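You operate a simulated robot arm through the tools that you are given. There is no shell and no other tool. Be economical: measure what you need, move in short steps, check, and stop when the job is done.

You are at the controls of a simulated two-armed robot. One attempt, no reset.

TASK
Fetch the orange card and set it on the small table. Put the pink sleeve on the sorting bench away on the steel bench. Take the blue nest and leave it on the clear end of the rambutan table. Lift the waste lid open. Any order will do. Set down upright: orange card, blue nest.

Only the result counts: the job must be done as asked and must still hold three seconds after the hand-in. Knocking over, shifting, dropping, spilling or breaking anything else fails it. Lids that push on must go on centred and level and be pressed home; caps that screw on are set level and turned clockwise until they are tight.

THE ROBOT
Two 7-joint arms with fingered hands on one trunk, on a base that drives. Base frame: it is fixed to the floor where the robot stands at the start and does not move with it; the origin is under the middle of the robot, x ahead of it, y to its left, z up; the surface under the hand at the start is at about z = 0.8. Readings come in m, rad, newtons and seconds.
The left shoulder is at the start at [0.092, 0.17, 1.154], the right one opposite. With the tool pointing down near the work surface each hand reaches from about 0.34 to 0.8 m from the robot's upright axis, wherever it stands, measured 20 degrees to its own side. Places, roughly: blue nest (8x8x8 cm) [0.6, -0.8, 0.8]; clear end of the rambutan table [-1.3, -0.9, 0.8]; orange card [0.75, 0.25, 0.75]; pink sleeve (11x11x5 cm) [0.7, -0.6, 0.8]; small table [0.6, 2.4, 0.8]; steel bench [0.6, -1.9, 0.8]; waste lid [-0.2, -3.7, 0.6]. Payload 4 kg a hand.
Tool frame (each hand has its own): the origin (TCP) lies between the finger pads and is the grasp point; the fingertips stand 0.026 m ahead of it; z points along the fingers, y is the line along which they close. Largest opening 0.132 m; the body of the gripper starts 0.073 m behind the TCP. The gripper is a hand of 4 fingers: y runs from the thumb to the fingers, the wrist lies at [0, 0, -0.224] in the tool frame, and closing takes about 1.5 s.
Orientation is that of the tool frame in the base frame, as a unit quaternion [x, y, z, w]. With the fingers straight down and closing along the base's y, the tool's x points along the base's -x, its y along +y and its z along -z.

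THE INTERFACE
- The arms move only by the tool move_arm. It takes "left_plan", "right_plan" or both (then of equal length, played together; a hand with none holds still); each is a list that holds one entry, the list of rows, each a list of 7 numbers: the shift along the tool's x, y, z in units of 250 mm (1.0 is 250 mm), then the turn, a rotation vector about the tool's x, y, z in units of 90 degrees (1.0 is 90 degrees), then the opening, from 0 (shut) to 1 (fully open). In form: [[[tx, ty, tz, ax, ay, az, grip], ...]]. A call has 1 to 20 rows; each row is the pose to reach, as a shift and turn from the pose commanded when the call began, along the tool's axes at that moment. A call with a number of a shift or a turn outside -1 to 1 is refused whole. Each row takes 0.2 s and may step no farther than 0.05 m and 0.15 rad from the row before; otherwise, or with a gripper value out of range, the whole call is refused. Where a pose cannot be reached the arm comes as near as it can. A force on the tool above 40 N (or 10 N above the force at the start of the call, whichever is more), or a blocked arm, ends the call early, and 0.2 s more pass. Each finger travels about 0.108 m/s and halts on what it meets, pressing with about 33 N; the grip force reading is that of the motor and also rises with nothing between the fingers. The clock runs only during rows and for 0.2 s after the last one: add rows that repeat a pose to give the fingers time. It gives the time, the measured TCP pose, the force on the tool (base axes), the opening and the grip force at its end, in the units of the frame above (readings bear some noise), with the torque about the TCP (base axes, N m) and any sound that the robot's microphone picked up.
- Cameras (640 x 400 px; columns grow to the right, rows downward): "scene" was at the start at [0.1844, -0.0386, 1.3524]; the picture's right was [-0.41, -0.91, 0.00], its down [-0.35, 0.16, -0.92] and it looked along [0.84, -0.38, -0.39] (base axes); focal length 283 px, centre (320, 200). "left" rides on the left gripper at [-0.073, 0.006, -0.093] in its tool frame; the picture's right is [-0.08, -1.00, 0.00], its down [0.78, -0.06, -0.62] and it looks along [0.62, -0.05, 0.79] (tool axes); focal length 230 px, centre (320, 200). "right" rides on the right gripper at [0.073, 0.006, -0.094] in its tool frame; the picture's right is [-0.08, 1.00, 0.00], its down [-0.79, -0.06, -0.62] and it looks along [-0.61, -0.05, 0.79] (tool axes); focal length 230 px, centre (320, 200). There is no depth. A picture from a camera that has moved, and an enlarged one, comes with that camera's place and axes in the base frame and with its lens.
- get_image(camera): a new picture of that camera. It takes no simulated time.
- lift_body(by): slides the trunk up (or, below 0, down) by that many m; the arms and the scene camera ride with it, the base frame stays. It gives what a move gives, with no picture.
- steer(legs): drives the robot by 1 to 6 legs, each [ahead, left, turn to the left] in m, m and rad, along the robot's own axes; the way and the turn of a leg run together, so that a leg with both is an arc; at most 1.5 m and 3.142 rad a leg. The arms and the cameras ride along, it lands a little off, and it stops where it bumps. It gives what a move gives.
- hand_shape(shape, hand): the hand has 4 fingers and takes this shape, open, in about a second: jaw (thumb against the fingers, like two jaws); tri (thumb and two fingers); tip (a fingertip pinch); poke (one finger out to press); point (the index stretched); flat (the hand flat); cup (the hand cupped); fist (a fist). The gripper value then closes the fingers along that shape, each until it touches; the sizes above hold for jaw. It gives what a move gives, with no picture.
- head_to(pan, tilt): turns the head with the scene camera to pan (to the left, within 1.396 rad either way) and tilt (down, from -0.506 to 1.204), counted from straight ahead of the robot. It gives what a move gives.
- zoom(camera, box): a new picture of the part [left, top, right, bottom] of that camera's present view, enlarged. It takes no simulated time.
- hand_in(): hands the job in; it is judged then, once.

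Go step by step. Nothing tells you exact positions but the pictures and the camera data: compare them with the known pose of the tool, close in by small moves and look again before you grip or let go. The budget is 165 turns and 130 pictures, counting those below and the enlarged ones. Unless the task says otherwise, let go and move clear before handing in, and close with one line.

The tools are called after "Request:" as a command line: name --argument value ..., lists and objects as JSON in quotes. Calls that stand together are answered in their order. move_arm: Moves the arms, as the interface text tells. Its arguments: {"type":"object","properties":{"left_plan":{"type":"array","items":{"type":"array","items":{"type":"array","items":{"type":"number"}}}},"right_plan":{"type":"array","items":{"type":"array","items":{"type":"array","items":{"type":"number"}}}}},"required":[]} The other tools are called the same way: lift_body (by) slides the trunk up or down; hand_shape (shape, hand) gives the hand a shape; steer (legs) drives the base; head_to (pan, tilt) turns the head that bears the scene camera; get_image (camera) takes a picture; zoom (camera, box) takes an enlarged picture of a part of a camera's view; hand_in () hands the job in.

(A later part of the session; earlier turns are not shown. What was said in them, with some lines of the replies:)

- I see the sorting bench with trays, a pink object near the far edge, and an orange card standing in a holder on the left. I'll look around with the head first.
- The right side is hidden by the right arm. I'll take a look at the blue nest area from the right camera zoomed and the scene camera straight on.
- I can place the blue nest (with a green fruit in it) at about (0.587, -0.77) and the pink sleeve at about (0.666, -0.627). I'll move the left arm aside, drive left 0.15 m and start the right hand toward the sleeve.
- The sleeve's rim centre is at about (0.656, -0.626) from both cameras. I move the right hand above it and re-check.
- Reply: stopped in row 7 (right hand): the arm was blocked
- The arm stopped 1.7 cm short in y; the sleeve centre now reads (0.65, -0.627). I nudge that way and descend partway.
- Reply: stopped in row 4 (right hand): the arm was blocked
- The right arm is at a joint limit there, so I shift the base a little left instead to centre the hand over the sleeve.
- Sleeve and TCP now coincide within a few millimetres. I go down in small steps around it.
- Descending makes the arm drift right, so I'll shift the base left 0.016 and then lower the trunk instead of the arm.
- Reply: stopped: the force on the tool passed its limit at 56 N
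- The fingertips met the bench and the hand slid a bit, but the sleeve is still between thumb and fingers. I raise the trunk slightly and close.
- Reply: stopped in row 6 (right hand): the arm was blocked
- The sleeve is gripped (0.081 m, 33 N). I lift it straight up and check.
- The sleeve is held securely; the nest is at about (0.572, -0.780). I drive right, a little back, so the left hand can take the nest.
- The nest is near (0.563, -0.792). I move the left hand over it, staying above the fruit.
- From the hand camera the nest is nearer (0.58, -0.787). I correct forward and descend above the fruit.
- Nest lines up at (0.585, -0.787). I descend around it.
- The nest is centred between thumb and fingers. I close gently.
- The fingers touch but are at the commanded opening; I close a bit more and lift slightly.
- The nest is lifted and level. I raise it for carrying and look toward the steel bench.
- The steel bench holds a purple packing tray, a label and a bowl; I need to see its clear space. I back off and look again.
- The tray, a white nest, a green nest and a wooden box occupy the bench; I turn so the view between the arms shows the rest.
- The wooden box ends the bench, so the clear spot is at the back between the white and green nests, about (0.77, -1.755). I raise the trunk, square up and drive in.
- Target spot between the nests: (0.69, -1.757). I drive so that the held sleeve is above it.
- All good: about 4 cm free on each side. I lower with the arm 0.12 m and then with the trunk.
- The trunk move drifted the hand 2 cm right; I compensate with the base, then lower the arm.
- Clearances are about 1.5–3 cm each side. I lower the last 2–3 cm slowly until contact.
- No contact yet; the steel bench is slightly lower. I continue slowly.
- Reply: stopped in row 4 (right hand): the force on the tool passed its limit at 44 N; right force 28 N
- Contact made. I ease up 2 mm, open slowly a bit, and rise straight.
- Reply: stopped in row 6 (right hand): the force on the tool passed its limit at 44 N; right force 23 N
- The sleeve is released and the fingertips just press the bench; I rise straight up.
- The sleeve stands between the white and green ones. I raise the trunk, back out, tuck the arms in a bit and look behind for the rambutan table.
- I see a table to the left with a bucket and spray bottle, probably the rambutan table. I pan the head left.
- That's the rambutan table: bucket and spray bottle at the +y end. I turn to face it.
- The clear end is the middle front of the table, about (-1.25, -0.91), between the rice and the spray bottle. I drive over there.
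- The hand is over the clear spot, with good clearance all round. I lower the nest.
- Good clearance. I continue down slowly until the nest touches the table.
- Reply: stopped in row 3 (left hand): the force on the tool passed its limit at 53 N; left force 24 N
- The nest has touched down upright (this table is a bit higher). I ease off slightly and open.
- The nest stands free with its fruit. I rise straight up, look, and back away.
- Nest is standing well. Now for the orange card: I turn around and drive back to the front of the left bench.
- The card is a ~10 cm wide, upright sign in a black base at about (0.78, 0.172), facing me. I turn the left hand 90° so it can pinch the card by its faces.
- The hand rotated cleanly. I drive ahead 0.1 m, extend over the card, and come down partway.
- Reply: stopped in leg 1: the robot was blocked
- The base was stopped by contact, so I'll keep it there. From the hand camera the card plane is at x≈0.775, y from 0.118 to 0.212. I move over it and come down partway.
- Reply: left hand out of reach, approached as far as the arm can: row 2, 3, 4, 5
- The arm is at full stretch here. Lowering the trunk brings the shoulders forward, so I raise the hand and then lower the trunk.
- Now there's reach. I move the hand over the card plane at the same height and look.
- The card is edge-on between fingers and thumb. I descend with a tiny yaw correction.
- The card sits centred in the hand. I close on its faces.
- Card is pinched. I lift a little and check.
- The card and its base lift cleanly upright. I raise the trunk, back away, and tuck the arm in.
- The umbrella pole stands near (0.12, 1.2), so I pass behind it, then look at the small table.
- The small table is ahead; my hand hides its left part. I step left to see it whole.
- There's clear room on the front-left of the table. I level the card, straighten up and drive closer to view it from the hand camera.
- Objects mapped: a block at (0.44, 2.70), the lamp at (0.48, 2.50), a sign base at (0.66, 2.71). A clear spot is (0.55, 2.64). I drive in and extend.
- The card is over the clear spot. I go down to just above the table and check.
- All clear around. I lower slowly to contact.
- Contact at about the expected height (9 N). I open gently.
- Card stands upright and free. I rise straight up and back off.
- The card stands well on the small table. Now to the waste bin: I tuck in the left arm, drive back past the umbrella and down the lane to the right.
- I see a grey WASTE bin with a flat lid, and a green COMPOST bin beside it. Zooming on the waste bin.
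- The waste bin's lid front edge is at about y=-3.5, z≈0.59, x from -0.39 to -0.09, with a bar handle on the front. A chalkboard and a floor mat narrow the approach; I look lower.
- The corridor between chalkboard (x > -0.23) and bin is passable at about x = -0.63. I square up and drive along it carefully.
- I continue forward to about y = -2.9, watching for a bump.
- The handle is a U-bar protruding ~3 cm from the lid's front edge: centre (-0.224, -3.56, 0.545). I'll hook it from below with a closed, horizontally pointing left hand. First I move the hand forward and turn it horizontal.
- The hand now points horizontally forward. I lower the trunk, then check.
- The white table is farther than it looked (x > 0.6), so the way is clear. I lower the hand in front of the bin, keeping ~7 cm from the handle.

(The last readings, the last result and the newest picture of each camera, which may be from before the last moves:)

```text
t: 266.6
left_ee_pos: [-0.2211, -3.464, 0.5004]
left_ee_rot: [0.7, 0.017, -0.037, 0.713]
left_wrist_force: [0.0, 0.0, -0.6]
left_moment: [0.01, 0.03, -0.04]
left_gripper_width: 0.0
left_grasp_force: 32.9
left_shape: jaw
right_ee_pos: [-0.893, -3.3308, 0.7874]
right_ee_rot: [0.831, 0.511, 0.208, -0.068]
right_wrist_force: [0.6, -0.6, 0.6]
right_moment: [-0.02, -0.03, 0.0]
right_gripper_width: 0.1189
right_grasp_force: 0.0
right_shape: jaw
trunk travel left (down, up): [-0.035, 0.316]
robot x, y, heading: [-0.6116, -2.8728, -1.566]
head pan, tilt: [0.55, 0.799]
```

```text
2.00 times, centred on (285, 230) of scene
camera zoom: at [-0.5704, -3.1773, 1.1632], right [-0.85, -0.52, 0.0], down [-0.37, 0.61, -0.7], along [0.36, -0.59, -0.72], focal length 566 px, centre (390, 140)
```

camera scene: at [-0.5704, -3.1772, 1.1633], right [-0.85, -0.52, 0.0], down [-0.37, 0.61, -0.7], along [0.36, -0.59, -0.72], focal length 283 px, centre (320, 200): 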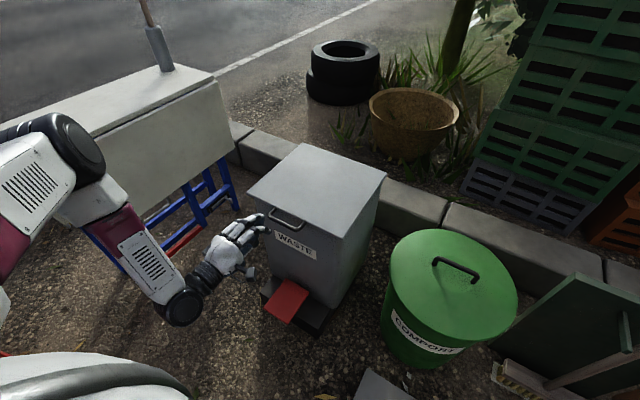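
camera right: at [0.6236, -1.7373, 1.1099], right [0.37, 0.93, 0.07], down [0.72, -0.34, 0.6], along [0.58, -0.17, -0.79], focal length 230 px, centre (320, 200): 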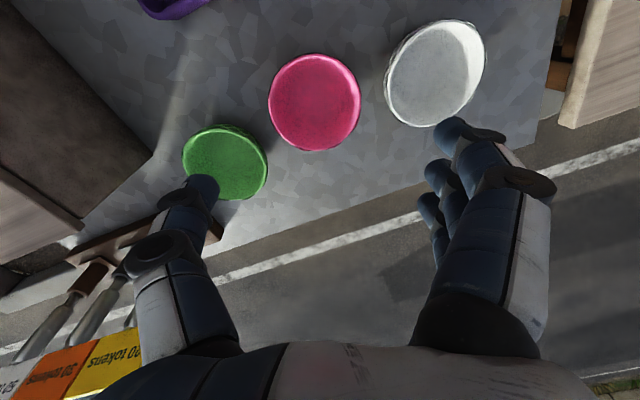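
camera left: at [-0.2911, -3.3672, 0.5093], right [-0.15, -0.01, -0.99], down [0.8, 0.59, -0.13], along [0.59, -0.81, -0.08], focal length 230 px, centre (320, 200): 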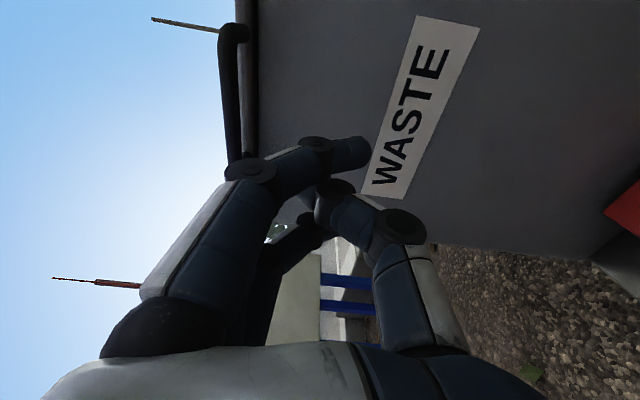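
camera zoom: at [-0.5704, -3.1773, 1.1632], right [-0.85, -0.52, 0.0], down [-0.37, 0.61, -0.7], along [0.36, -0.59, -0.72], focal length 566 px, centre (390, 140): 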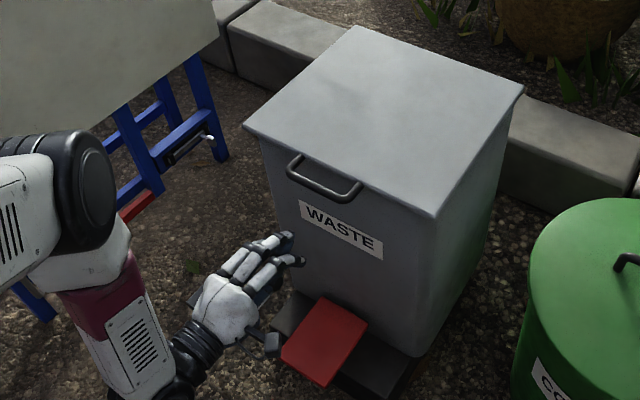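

The curled fingers have knuckles at bar height. A flat hand would slide under the bar better; I try that shape and look.

Request:
hand_shape --hand "left" --shape "flat"

Request:
get_image --camera "left"

Request:
zoom --camera "scene" --box '[170, 130, 400, 330]'

```text
t: 267.5
left_ee_pos: [-0.221, -3.4634, 0.4998]
left_ee_rot: [0.7, 0.015, -0.038, 0.713]
left_wrist_force: [0.3, 0.0, -0.3]
left_moment: [0.01, 0.03, 0.01]
left_gripper_width: 0.1263
left_grasp_force: 0.0
left_shape: flat
right_ee_pos: [-0.8924, -3.3302, 0.7877]
right_ee_rot: [0.831, 0.512, 0.208, -0.068]
right_wrist_force: [0.9, 0.4, 0.8]
right_moment: [-0.01, 0.0, -0.03]
right_gripper_width: 0.1188
right_grasp_force: 0.1
right_shape: jaw
trunk travel left (down, up): [-0.035, 0.316]
robot x, y, heading: [-0.6102, -2.8685, -1.571]
head pan, tilt: [0.55, 0.799]
```

```text
25 pictures are left
camera left: at [-0.291, -3.3673, 0.5094], right [-0.15, -0.01, -0.99], down [0.8, 0.59, -0.13], along [0.59, -0.81, -0.08], focal length 230 px, centre (320, 200)
```

left: 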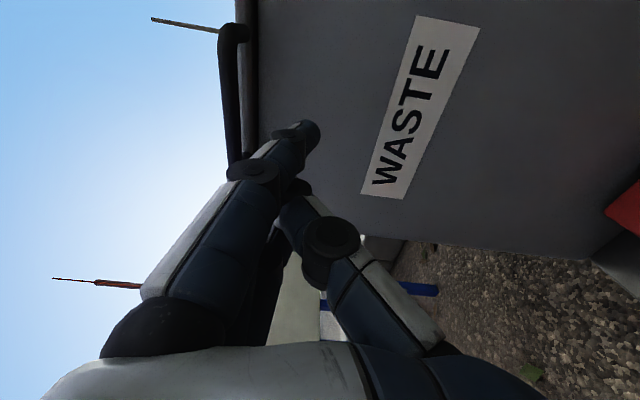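

```text
2.00 times, centred on (285, 230) of scene
camera zoom: at [-0.5704, -3.1775, 1.1631], right [-0.85, -0.52, 0.0], down [-0.37, 0.61, -0.7], along [0.36, -0.59, -0.72], focal length 566 px, centre (390, 140)
```

zoom: 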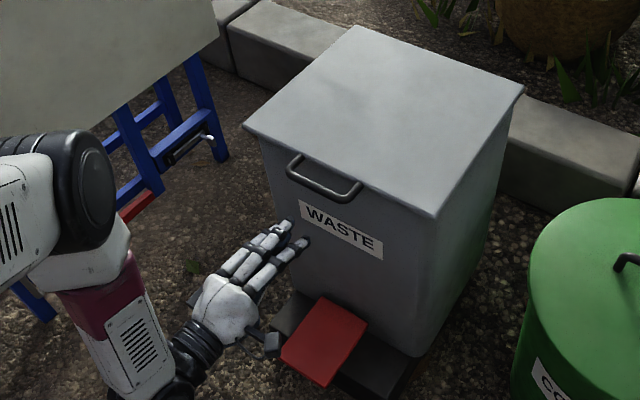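

The flat fingers now reach just under the bar. I slide forward 2 cm and lift to make contact.

Request:
move_arm --left_plan '[[[0, 0, 0.05, 0, 0, 0, 1], [0, 0, 0.08, 0, 0, 0, 1], [-0.008, 0.1, 0.08, 0, 0, 0, 1], [-0.015, 0.2, 0.08, 0, 0, 0, 1], [-0.022, 0.32, 0.08, 0, 0, 0, 1]]]'

Request:
get_image --camera "left"

Request:
zoom --camera "scene" --box '[170, 130, 400, 330]'

```text
t: 268.7
left_ee_pos: [-0.2226, -3.4823, 0.5823]
left_ee_rot: [0.7, 0.016, -0.037, 0.713]
left_wrist_force: [0.1, 0.8, 0.0]
left_moment: [0.0, 0.01, 0.01]
left_gripper_width: 0.1261
left_grasp_force: 0.1
left_shape: flat
right_ee_pos: [-0.8917, -3.3308, 0.7888]
right_ee_rot: [0.831, 0.512, 0.208, -0.068]
right_wrist_force: [-0.3, 0.0, 0.5]
right_moment: [-0.02, 0.01, -0.01]
right_gripper_width: 0.119
right_grasp_force: 0.0
right_shape: jaw
trunk travel left (down, up): [-0.035, 0.316]
robot x, y, heading: [-0.6141, -2.8718, -1.573]
head pan, tilt: [0.55, 0.799]
```

```text
23 pictures are left
camera left: at [-0.293, -3.3857, 0.5907], right [-0.15, -0.01, -0.99], down [0.8, 0.59, -0.13], along [0.59, -0.81, -0.08], focal length 230 px, centre (320, 200)
```

left: 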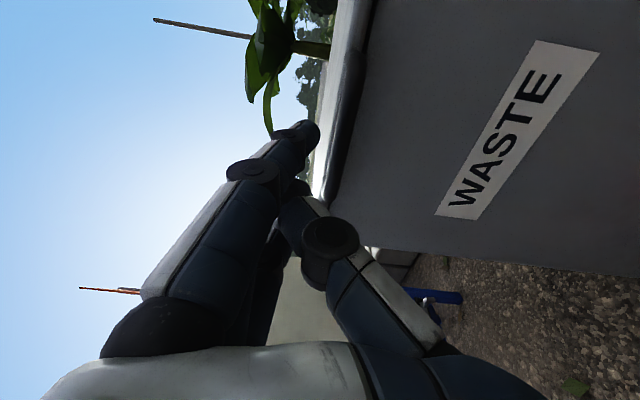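

```text
2.00 times, centred on (285, 230) of scene
camera zoom: at [-0.5705, -3.1772, 1.1632], right [-0.85, -0.52, 0.0], down [-0.37, 0.61, -0.7], along [0.36, -0.6, -0.72], focal length 566 px, centre (390, 140)
```

zoom: 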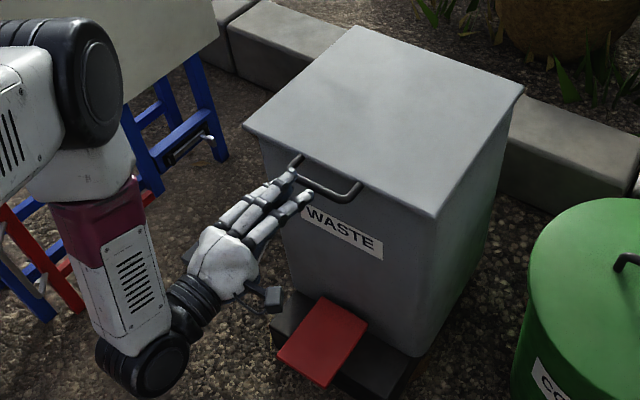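

The tips were still ~2 cm short of the bar (bar at y≈-3.544, z≈0.571). I go down, 4.5 cm farther forward, then up again.

Request:
move_arm --left_plan '[[[0.012, -0.18, 0, 0, 0, 0, 1], [0.024, -0.34, 0, 0, 0, 0, 1], [0.024, -0.34, 0.1, 0, 0, 0, 1], [0.024, -0.34, 0.19, 0, 0, 0, 1], [0.02, -0.28, 0.19, 0, 0, 0, 1], [0.015, -0.2, 0.19, 0, 0, 0, 1], [0.008, -0.12, 0.19, 0, 0, 0, 1]]]'

Request:
get_image --camera "left"

Request:
zoom --camera "scene" --box '[170, 130, 400, 330]'

```text
t: 270.3
left_ee_pos: [-0.224, -3.5295, 0.55]
left_ee_rot: [0.701, 0.016, -0.038, 0.712]
left_wrist_force: [0.5, 0.3, 0.4]
left_moment: [0.02, 0.03, 0.03]
left_gripper_width: 0.1261
left_grasp_force: 0.1
left_shape: flat
right_ee_pos: [-0.891, -3.3306, 0.7879]
right_ee_rot: [0.831, 0.511, 0.208, -0.067]
right_wrist_force: [0.4, 0.4, -0.3]
right_moment: [0.04, -0.02, 0.02]
right_gripper_width: 0.1189
right_grasp_force: 0.1
right_shape: jaw
trunk travel left (down, up): [-0.035, 0.316]
robot x, y, heading: [-0.6138, -2.8696, -1.572]
head pan, tilt: [0.55, 0.799]
```

```text
21 pictures are left
camera left: at [-0.2946, -3.4341, 0.5613], right [-0.15, -0.01, -0.99], down [0.8, 0.59, -0.13], along [0.59, -0.81, -0.08], focal length 230 px, centre (320, 200)
```

left: 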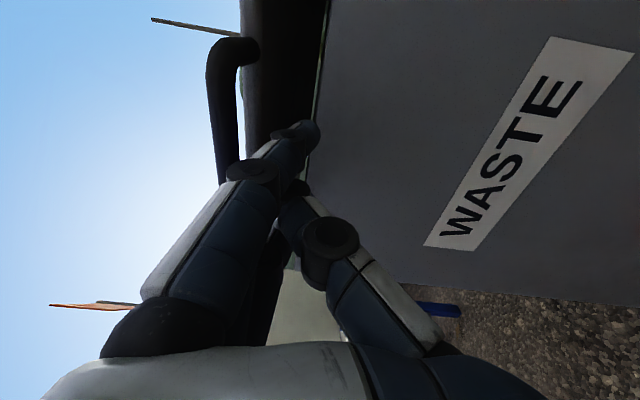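

```text
2.00 times, centred on (285, 230) of scene
camera zoom: at [-0.5704, -3.1774, 1.1632], right [-0.85, -0.52, 0.0], down [-0.37, 0.61, -0.7], along [0.36, -0.59, -0.72], focal length 566 px, centre (390, 140)
```

zoom: 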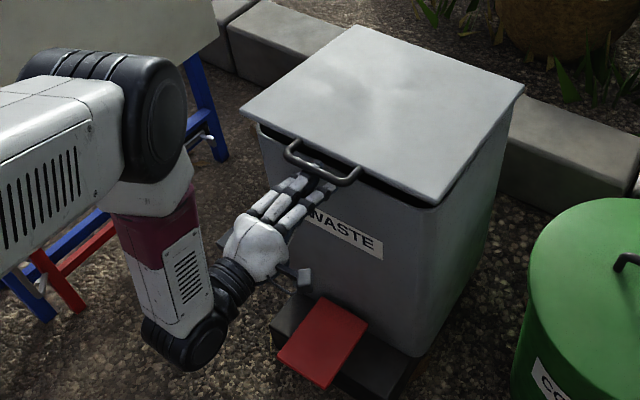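

The lid is lifting on my fingers. I follow the hinge arc upward and forward.

Request:
move_arm --left_plan '[[[-0.01, 0.15, 0.06, 0, 0, 0, 1], [-0.02, 0.31, 0.12, 0, 0, 0, 1], [-0.03, 0.45, 0.2, 0, 0, 0, 1], [-0.04, 0.58, 0.3, 0, 0, 0, 1], [-0.048, 0.69, 0.41, 0, 0, 0, 1], [-0.056, 0.8, 0.53, 0, 0, 0, 1], [-0.06, 0.87, 0.64, 0, 0, 0, 1]]]'

Request:
get_image --camera "scene"

```text
t: 271.9
left_ee_pos: [-0.2289, -3.6862, 0.7743]
left_ee_rot: [0.699, 0.015, -0.037, 0.714]
left_wrist_force: [0.1, 5.7, 8.2]
left_moment: [-0.58, -0.01, 0.07]
left_gripper_width: 0.1261
left_grasp_force: 0.1
left_shape: flat
right_ee_pos: [-0.8921, -3.3301, 0.7879]
right_ee_rot: [0.83, 0.513, 0.208, -0.068]
right_wrist_force: [0.1, -0.7, -0.4]
right_moment: [0.0, 0.05, 0.04]
right_gripper_width: 0.1187
right_grasp_force: 0.0
right_shape: jaw
trunk travel left (down, up): [-0.035, 0.316]
robot x, y, heading: [-0.6148, -2.8716, -1.573]
head pan, tilt: [0.55, 0.799]
```

```text
19 pictures are left
camera scene: at [-0.5708, -3.1764, 1.1635], right [-0.85, -0.52, 0.0], down [-0.37, 0.61, -0.7], along [0.36, -0.6, -0.72], focal length 283 px, centre (320, 200)
```

scene: 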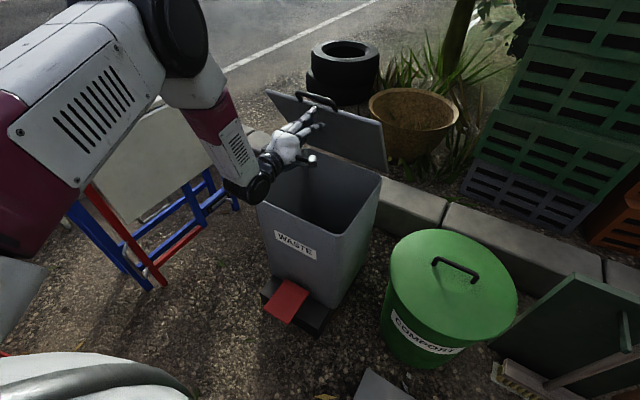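

The lid is about 60–65° open. I keep pushing forward past vertical.

Request:
move_arm --left_plan '[[[0, 0.06, 0.12, 0, 0, 0, 1], [0, 0.1, 0.24, 0, 0, 0, 1], [0, 0.12, 0.36, 0, 0, 0, 1], [0, 0.12, 0.48, 0, 0, 0, 1], [0, 0.1, 0.6, 0, 0, 0, 1], [0, 0.08, 0.7, 0, 0, 0, 1]]]'

Request:
get_image --camera "scene"

```text
t: 273.0
left_ee_pos: [-0.2284, -3.8078, 0.8008]
left_ee_rot: [0.701, 0.013, -0.036, 0.712]
left_wrist_force: [-6.1, 36.8, 9.6]
left_moment: [-2.65, -0.55, -0.01]
left_gripper_width: 0.1263
left_grasp_force: 0.0
left_shape: flat
right_ee_pos: [-0.8937, -3.3283, 0.7897]
right_ee_rot: [0.831, 0.512, 0.209, -0.064]
right_wrist_force: [0.7, -0.4, 0.0]
right_moment: [0.02, 0.0, -0.03]
right_gripper_width: 0.1186
right_grasp_force: 0.0
right_shape: jaw
trunk travel left (down, up): [-0.035, 0.316]
robot x, y, heading: [-0.6139, -2.8675, -1.571]
head pan, tilt: [0.55, 0.799]
stopped in row 5 (left hand): the force on the tool passed its limit at 55 N (the readings are from after the stop); the commanded pose is now the measured one
```

```text
18 pictures are left
camera scene: at [-0.5712, -3.1722, 1.1644], right [-0.85, -0.52, 0.0], down [-0.37, 0.61, -0.7], along [0.37, -0.6, -0.71], focal length 283 px, centre (320, 200)
```

scene: 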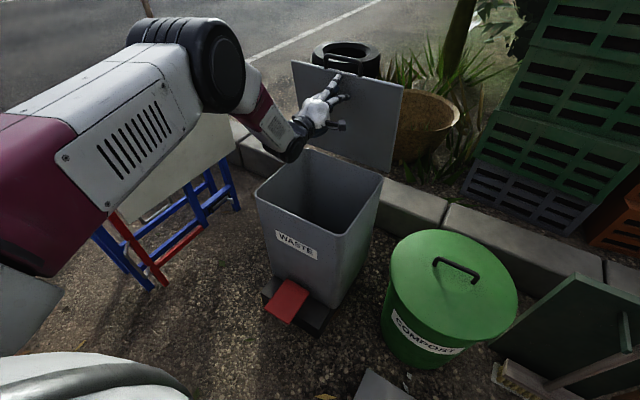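

The lid has reached its stop. I retract slowly and see whether it stays open.

Request:
move_arm --left_plan '[[[0, 0, -0.02, 0, 0, 0, 1], [0, 0, -0.05, 0, 0, 0, 1], [0, 0, -0.1, 0, 0, 0, 1], [0, 0, -0.15, 0, 0, 0, 1], [0, 0, -0.15, 0, 0, 0, 1]]]'

Request:
zoom --camera "scene" --box '[220, 30, 440, 210]'

```text
t: 274.2
left_ee_pos: [-0.2272, -3.7743, 0.7944]
left_ee_rot: [0.705, 0.014, -0.036, 0.708]
left_wrist_force: [-0.2, -0.7, 0.6]
left_moment: [0.0, -0.02, 0.0]
left_gripper_width: 0.1261
left_grasp_force: 0.1
left_shape: flat
right_ee_pos: [-0.8925, -3.33, 0.7871]
right_ee_rot: [0.832, 0.51, 0.21, -0.065]
right_wrist_force: [-0.6, 0.4, 0.2]
right_moment: [0.0, 0.02, -0.01]
right_gripper_width: 0.1187
right_grasp_force: 0.0
right_shape: jaw
trunk travel left (down, up): [-0.035, 0.316]
robot x, y, heading: [-0.6131, -2.8682, -1.574]
head pan, tilt: [0.55, 0.799]
```

```text
2.22 times, centred on (330, 120) of scene
camera zoom: at [-0.57, -3.1771, 1.163], right [-0.85, -0.52, 0.0], down [-0.37, 0.61, -0.7], along [0.36, -0.59, -0.72], focal length 629 px, centre (298, 378)
```

zoom: 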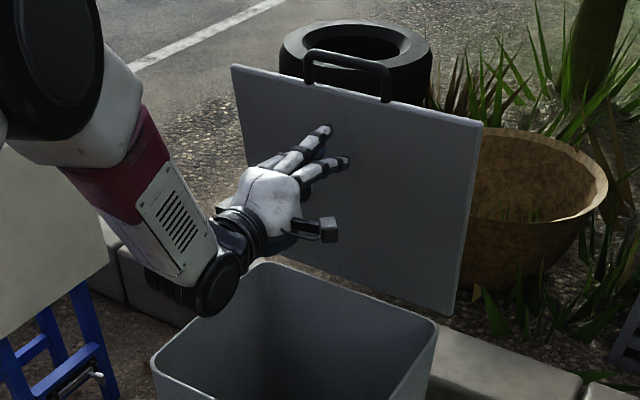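

The lid stays open with the hand off it. I withdraw fully and check again.

Request:
move_arm --left_plan '[[[0, 0.02, -0.15, 0, 0, 0, 1], [0, 0.04, -0.32, 0, 0, 0, 1], [0, 0.06, -0.5, 0, 0, 0, 1], [0, 0.06, -0.68, 0, 0, 0, 1], [0, 0.06, -0.86, 0, 0, 0, 1], [0, 0.06, -1, 0, 0, 0, 1], [0, 0.06, -1, 0, 0, 0, 1]]]'

Request:
lift_body --by 0.2

Request:
steer --legs '[[-0.25, -0.02, 0]]'

Request:
get_image --camera "scene"

```text
t: 275.8
left_ee_pos: [-0.2188, -3.5252, 0.8089]
left_ee_rot: [0.705, 0.014, -0.036, 0.708]
left_wrist_force: [-0.2, 0.7, -0.7]
left_moment: [-0.01, -0.02, -0.01]
left_gripper_width: 0.1259
left_grasp_force: 0.1
left_shape: flat
right_ee_pos: [-0.8918, -3.3305, 0.7874]
right_ee_rot: [0.831, 0.51, 0.21, -0.066]
right_wrist_force: [0.7, -0.2, -0.1]
right_moment: [0.03, -0.01, 0.0]
right_gripper_width: 0.119
right_grasp_force: 0.0
right_shape: jaw
trunk travel left (down, up): [-0.035, 0.316]
robot x, y, heading: [-0.6123, -2.8694, -1.571]
head pan, tilt: [0.55, 0.799]
```

```text
t: 278.0
left_ee_pos: [-0.2198, -3.5244, 1.0076]
left_ee_rot: [0.706, 0.016, -0.036, 0.707]
left_wrist_force: [0.8, -0.5, 0.1]
left_moment: [-0.03, 0.01, 0.01]
left_gripper_width: 0.126
left_grasp_force: 0.1
left_shape: flat
right_ee_pos: [-0.8986, -3.3323, 0.9902]
right_ee_rot: [0.837, 0.501, 0.214, -0.055]
right_wrist_force: [-0.8, 0.4, -0.3]
right_moment: [0.02, -0.02, 0.01]
right_gripper_width: 0.1186
right_grasp_force: 0.0
right_shape: jaw
trunk travel left (down, up): [-0.235, 0.116]
robot x, y, heading: [-0.6111, -2.8725, -1.57]
head pan, tilt: [0.55, 0.799]
```

```text
t: 279.8
left_ee_pos: [-0.2384, -3.2759, 1.0096]
left_ee_rot: [0.704, 0.014, -0.037, 0.709]
left_wrist_force: [0.6, 0.7, 0.2]
left_moment: [0.05, 0.01, -0.02]
left_gripper_width: 0.126
left_grasp_force: 0.1
left_shape: flat
right_ee_pos: [-0.9202, -3.0797, 0.9862]
right_ee_rot: [0.837, 0.499, 0.215, -0.062]
right_wrist_force: [0.5, -0.1, 1.1]
right_moment: [-0.01, 0.01, 0.0]
right_gripper_width: 0.1186
right_grasp_force: 0.1
right_shape: jaw
trunk travel left (down, up): [-0.235, 0.116]
robot x, y, heading: [-0.6315, -2.624, -1.569]
head pan, tilt: [0.55, 0.799]
```

```text
16 pictures are left
camera scene: at [-0.5901, -2.7471, 1.3858], right [-0.85, -0.52, 0.0], down [-0.37, 0.61, -0.7], along [0.36, -0.59, -0.72], focal length 283 px, centre (320, 200)
```

scene: 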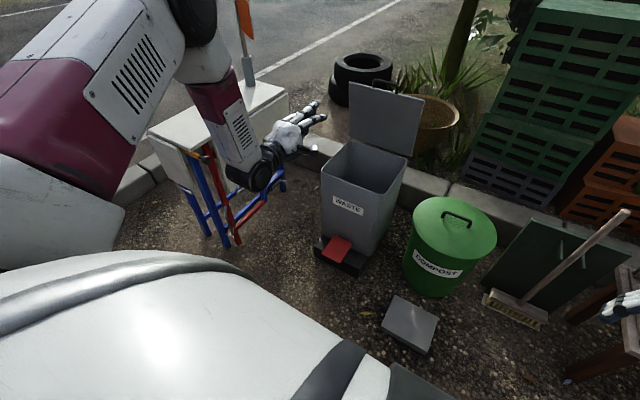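

The lid stays open, and the card, sleeve and nest were each seen standing in place after release. I hand in.

Request:
hand_in

```text
The job is handed in.
```

All four tasks are done and handed in: the orange card is upright on the small table, the pink sleeve is on the steel bench, the blue nest is upright on the clear end of the rambutan table, and the waste lid is open; along the way the base bumped lightly near the left bench and drove over part of the floor mat, with nothing seen out of place afterwards, though I took no close look at either spot.
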